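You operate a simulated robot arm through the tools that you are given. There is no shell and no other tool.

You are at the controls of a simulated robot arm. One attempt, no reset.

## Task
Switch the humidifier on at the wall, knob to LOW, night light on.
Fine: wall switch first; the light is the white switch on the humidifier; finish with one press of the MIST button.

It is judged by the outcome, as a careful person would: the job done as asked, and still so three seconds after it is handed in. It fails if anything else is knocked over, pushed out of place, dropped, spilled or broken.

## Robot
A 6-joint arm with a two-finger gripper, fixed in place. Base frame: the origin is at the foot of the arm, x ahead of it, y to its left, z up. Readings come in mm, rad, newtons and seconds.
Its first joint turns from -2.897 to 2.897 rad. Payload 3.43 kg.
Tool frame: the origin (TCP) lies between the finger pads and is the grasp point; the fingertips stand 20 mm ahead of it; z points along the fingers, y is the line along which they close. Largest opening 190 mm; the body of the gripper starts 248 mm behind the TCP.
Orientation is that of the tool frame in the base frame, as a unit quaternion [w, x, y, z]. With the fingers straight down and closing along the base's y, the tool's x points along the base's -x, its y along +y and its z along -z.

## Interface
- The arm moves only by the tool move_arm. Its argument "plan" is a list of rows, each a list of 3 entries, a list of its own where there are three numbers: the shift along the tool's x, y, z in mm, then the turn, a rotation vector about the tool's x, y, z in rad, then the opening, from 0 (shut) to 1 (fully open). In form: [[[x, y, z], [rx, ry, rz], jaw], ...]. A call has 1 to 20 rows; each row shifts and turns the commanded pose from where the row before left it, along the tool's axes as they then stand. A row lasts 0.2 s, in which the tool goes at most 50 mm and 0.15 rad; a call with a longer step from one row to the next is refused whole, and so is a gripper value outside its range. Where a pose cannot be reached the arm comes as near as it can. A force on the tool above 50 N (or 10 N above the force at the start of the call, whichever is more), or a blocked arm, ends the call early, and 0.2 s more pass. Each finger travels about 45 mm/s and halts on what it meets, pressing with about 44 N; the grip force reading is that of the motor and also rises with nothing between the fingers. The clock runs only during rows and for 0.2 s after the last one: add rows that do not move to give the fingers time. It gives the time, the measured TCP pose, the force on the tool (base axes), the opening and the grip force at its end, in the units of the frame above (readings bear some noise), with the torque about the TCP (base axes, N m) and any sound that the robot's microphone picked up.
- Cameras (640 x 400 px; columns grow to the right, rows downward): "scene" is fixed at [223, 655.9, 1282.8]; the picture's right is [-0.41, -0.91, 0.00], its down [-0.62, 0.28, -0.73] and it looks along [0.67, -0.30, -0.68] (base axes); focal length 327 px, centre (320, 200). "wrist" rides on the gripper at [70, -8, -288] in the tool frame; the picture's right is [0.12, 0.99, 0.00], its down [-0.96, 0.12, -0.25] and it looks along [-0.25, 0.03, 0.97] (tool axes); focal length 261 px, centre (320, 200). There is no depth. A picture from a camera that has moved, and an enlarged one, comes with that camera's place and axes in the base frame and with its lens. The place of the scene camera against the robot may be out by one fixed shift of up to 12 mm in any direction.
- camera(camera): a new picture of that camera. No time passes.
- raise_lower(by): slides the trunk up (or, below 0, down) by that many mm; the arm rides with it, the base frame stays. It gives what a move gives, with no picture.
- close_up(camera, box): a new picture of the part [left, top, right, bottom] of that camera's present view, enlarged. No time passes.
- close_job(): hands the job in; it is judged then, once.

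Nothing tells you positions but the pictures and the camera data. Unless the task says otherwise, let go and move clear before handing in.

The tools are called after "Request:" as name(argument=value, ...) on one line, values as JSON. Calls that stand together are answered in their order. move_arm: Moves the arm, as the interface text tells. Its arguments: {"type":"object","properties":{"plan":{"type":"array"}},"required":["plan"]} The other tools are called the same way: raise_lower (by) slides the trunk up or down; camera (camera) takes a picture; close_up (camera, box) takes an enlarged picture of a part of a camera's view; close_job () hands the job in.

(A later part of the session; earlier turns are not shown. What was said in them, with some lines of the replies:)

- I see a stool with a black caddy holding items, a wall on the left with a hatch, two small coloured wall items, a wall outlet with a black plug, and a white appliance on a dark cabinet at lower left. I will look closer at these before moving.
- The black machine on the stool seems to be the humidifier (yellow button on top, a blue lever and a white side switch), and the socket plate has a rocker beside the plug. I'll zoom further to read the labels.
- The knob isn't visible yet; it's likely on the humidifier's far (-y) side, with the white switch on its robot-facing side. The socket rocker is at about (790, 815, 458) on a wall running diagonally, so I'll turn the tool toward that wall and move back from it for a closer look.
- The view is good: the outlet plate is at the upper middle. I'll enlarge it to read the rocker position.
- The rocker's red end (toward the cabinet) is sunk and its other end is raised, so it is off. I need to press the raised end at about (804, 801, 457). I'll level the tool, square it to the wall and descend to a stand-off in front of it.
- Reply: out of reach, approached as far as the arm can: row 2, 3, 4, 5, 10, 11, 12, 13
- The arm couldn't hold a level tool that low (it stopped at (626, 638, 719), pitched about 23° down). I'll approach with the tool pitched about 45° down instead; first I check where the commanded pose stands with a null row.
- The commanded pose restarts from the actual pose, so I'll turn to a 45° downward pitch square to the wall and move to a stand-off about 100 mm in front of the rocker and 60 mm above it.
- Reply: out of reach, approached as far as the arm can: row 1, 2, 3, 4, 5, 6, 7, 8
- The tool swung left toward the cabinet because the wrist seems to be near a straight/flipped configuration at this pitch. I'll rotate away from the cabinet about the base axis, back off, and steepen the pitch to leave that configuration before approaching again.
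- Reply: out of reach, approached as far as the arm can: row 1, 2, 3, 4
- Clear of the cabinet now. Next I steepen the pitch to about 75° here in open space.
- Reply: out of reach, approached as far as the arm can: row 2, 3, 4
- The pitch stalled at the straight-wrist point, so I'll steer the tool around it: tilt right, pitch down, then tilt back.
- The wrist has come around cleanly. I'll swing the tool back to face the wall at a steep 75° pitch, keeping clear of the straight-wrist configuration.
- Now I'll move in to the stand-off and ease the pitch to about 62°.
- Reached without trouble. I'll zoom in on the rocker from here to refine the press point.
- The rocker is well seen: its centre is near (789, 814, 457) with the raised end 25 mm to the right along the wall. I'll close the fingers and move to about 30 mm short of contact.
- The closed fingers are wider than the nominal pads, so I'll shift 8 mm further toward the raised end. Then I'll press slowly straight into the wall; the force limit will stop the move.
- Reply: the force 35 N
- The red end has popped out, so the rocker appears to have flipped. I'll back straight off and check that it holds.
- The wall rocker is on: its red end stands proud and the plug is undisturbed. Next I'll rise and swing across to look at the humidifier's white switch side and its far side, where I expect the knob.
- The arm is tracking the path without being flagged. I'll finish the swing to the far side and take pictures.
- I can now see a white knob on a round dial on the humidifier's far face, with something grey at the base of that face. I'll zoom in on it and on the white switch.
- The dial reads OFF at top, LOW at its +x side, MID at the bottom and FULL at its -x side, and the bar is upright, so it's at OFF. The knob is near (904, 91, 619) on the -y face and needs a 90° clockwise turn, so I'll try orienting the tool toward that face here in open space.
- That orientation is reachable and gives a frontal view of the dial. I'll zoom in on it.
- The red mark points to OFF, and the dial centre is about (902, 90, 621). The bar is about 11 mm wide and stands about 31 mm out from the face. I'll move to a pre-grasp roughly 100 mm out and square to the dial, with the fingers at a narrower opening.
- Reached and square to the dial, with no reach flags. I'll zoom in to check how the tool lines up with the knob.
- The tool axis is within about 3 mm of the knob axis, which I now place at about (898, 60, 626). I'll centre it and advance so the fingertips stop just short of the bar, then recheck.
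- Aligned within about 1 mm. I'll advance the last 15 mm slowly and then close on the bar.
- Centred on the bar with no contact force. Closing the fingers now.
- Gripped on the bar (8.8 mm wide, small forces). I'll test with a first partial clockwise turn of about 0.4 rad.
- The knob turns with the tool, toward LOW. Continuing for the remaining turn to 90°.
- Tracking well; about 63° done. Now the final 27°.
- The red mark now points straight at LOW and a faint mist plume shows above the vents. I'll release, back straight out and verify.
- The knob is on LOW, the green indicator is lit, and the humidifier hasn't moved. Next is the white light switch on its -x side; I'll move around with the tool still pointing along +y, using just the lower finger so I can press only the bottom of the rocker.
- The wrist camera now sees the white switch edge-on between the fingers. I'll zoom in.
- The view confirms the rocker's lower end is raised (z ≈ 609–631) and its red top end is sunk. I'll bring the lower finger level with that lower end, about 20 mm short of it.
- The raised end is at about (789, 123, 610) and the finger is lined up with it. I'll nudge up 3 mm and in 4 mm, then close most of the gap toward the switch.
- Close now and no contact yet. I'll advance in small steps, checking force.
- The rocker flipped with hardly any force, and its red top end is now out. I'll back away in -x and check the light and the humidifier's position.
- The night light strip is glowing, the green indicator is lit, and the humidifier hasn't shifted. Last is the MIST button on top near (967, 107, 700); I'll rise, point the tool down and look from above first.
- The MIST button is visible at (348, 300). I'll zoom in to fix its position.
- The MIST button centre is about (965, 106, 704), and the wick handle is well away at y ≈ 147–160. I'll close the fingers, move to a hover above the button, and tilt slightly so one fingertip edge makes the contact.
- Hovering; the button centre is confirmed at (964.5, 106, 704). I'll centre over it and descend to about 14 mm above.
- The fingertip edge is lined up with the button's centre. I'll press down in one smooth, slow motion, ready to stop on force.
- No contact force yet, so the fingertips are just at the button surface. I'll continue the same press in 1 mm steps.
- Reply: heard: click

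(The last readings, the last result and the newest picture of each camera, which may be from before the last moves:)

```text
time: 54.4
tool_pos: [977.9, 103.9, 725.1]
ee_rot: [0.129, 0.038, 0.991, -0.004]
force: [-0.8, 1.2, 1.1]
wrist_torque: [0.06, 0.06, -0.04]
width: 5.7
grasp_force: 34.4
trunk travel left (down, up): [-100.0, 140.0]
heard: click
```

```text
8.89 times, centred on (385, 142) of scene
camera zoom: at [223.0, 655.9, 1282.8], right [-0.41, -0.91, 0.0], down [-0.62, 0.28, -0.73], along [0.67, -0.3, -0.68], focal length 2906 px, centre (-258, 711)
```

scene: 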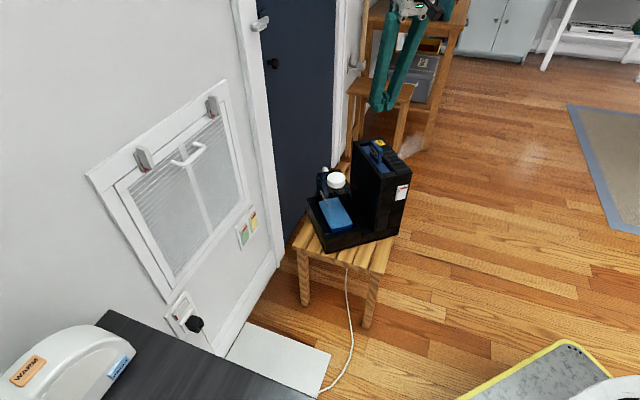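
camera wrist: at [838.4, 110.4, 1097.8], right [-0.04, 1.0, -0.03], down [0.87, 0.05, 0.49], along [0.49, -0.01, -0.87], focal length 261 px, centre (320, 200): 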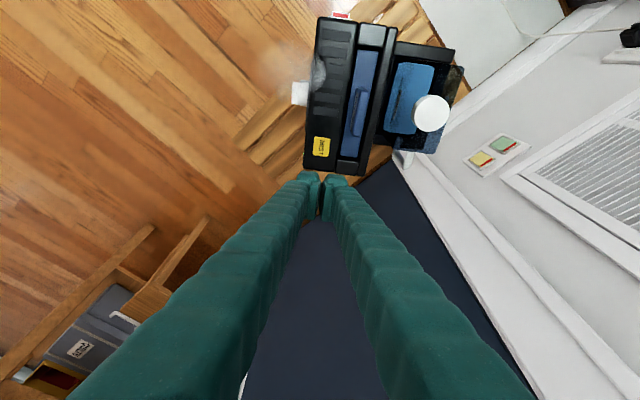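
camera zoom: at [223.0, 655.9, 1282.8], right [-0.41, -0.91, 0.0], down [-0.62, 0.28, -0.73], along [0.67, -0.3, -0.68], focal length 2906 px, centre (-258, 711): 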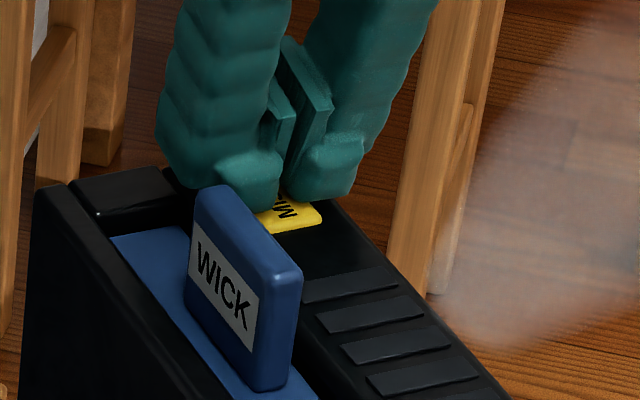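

A click was heard, so the button has been pressed once. I'll lift straight up and away.

Request:
move_arm(plan=[[[-1.5, 0, -5.8], [0, 0, 0], 0], [[-3.8, 0, -14.5], [0, 0, 0], 0], [[-7.7, 0, -29], [0, 0, 0], 0], [[-10.2, 0, -38.7], [0, 0, 0], 0], [[-10.2, 0, -38.7], [0, 0, 0], 0]])

Request:
camera(camera="wrist")

Request:
close_up(camera="wrist", box=[250, 80, 450, 220])

Request:
close_up(camera="scene", box=[280, 110, 440, 260])

```text
time: 55.6
tool_pos: [977.5, 104.5, 857.3]
ee_rot: [0.129, 0.038, 0.991, -0.005]
force: [0.5, 0.3, -0.8]
wrist_torque: [0.0, 0.04, -0.01]
width: 0.0
grasp_force: 34.4
trunk travel left (down, up): [-100.0, 140.0]
```

```text
taken
camera wrist: at [835.7, 105.2, 1117.4], right [-0.04, 1.0, -0.03], down [0.87, 0.05, 0.49], along [0.49, -0.01, -0.87], focal length 261 px, centre (320, 200)
```

wrist: 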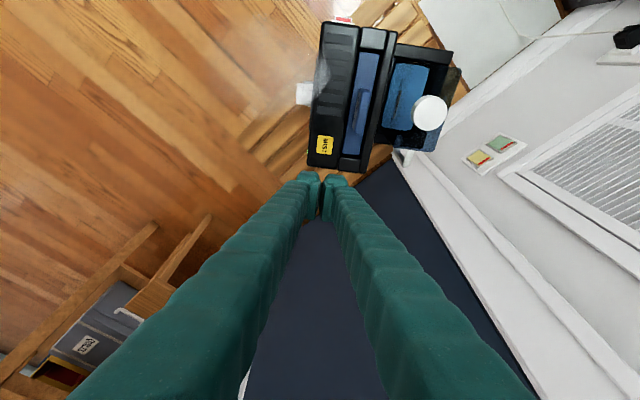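

```text
2.86 times, centred on (350, 150) of wrist
camera zoom: at [835.7, 105.2, 1117.4], right [-0.04, 1.0, -0.03], down [0.87, 0.05, 0.49], along [0.49, -0.01, -0.87], focal length 745 px, centre (234, 343)
```

zoom: 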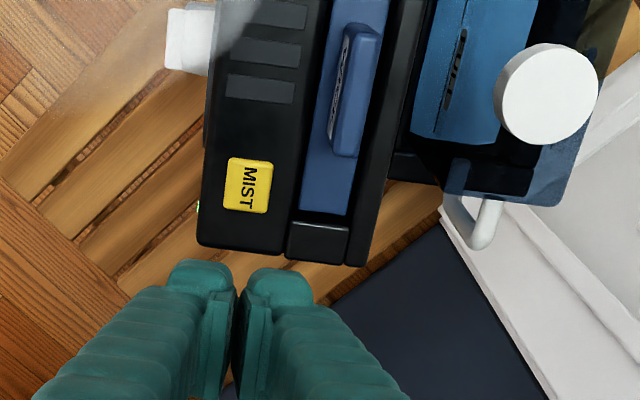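

```text
2.67 times, centred on (360, 185) of scene
camera zoom: at [223.0, 655.9, 1282.8], right [-0.41, -0.91, 0.0], down [-0.62, 0.28, -0.73], along [0.67, -0.3, -0.68], focal length 872 px, centre (213, 240)
```

zoom: 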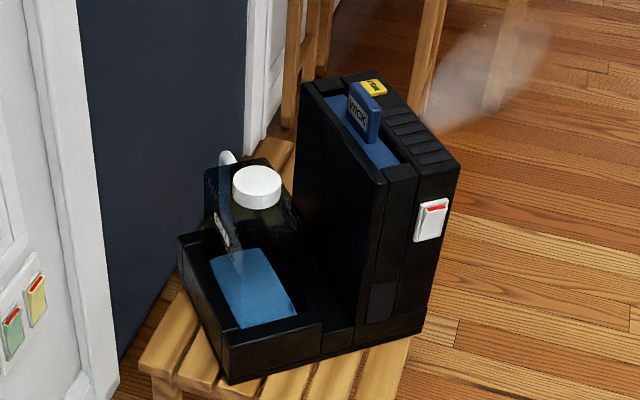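

The button has sprung back, the mist is running and the humidifier is where it was. I'll move the arm clear and check the knob, light and wall switch once more.

Request:
move_arm(plan=[[[-9, 0, -34], [0, 0, 0], 0.2], [[-9, 0, -34], [0, 0, 0], 0.3], [[18, -39.1, -4.8], [0, 0, 0], 0.4], [[18, -39.1, -4.8], [0, 0, 0], 0.5], [[18, -39.1, -4.8], [0, 0, 0], 0.5], [[18, -39.1, -4.8], [0, 0, 0], 0.5], [[18, -39.1, -4.8], [0, 0, 0], 0.5], [[18, -39.1, -4.8], [0, 0, 0], 0.5]])

Request:
camera(camera="wrist")

Request:
camera(camera="scene")

Request:
close_up(camera="scene", box=[150, 260, 260, 350])

```text
time: 57.4
tool_pos: [849.5, -121.1, 925.3]
ee_rot: [0.129, 0.038, 0.991, -0.005]
force: [0.7, 0.1, 0.5]
wrist_torque: [-0.15, 0.08, 0.03]
width: 94.9
grasp_force: 0.2
trunk travel left (down, up): [-100.0, 140.0]
```

```text
taken
camera wrist: at [707.4, -118.8, 1186.3], right [-0.04, 1.0, -0.03], down [0.87, 0.05, 0.49], along [0.49, -0.01, -0.87], focal length 261 px, centre (320, 200)
```

wrist: 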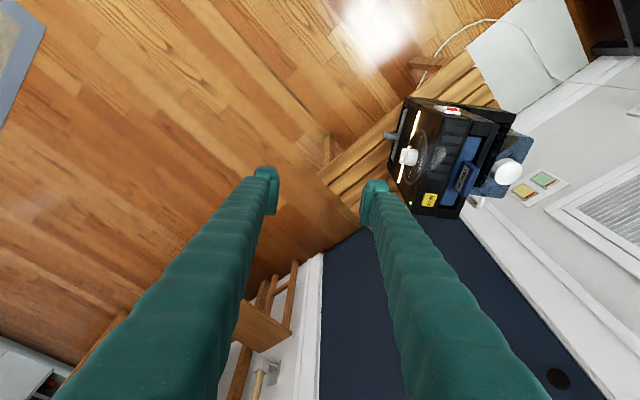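

```text
taken
```

scene: 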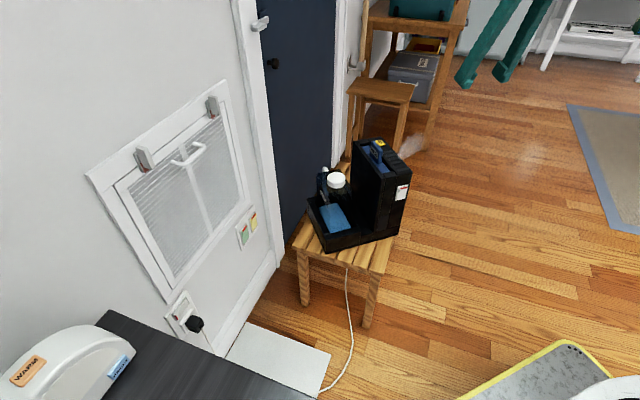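

```text
4.44 times, centred on (205, 305) of scene
camera zoom: at [223.0, 655.9, 1282.8], right [-0.41, -0.91, 0.0], down [-0.62, 0.28, -0.73], along [0.67, -0.3, -0.68], focal length 1453 px, centre (831, -267)
```

zoom: 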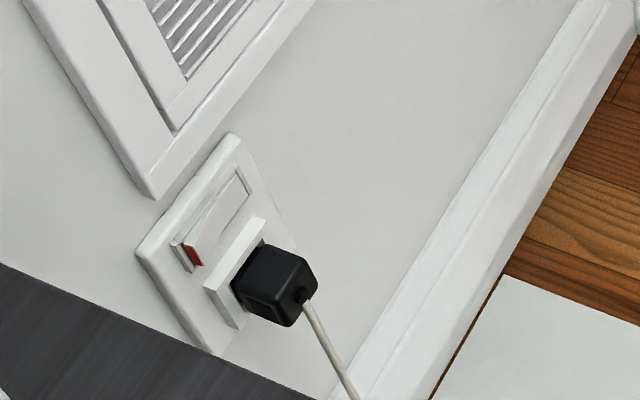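

Request:
close_up(camera="wrist", box=[370, 85, 540, 225])

Request:
close_up(camera="wrist", box=[385, 95, 465, 215])

```text
2.86 times, centred on (455, 155) of wrist
camera zoom: at [707.4, -118.8, 1186.3], right [-0.04, 1.0, -0.03], down [0.87, 0.05, 0.49], along [0.49, -0.01, -0.87], focal length 745 px, centre (-66, 329)
```

zoom: 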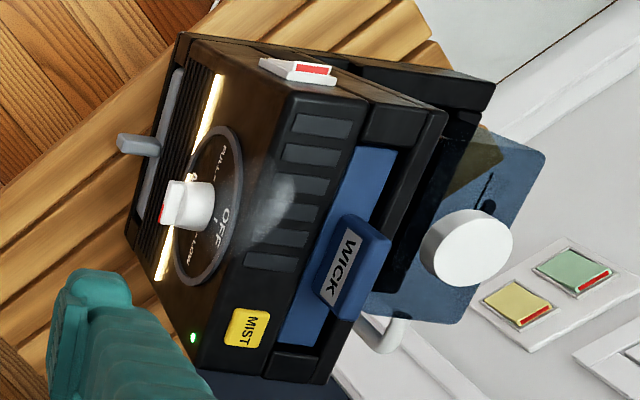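

```text
3.33 times, centred on (425, 155) of wrist
camera zoom: at [707.4, -118.8, 1186.3], right [-0.04, 1.0, -0.03], down [0.87, 0.05, 0.49], along [0.49, -0.01, -0.87], focal length 869 px, centre (-30, 350)
```

zoom: 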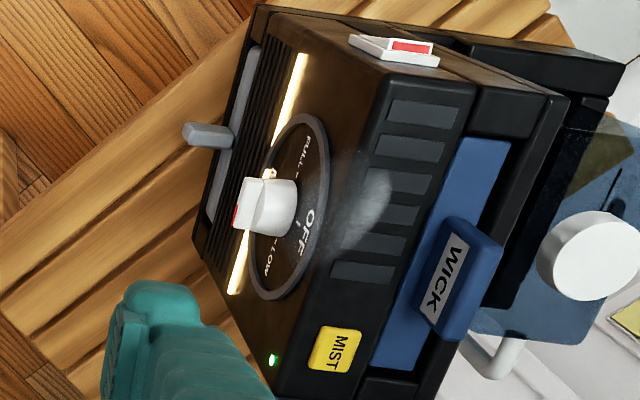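

The wall rocker is on, the knob points to LOW, the night light strip is lit and the green indicator shows. MIST was pressed once and mist is rising, nothing else has been disturbed, and the arm is clear, so I'm handing the job in.

Request:
close_job()

```text
The job is handed in.
```

The humidifier is on at the wall, its knob is at LOW and the night light is on. I finished with one press of MIST.

- **Wall switch:** I did this first. The red end of the rocker now stands out and the plug is where it was.
- **Knob:** I turned it from OFF to LOW, and the red mark points at LOW. Mist was already coming out once it reached LOW.
- **Night light:** I pressed the white switch on the side, and the light strip is glowing.
- **MIST button:** I heard one click on the press. The final pictures show mist rising and the green indicator lit.

Nothing was knocked over or moved that I could see; the humidifier sits exactly where it was. The arm was clear when I handed the job in. On the way to the wall switch it swung close to the dark cabinet, but I felt no contact.
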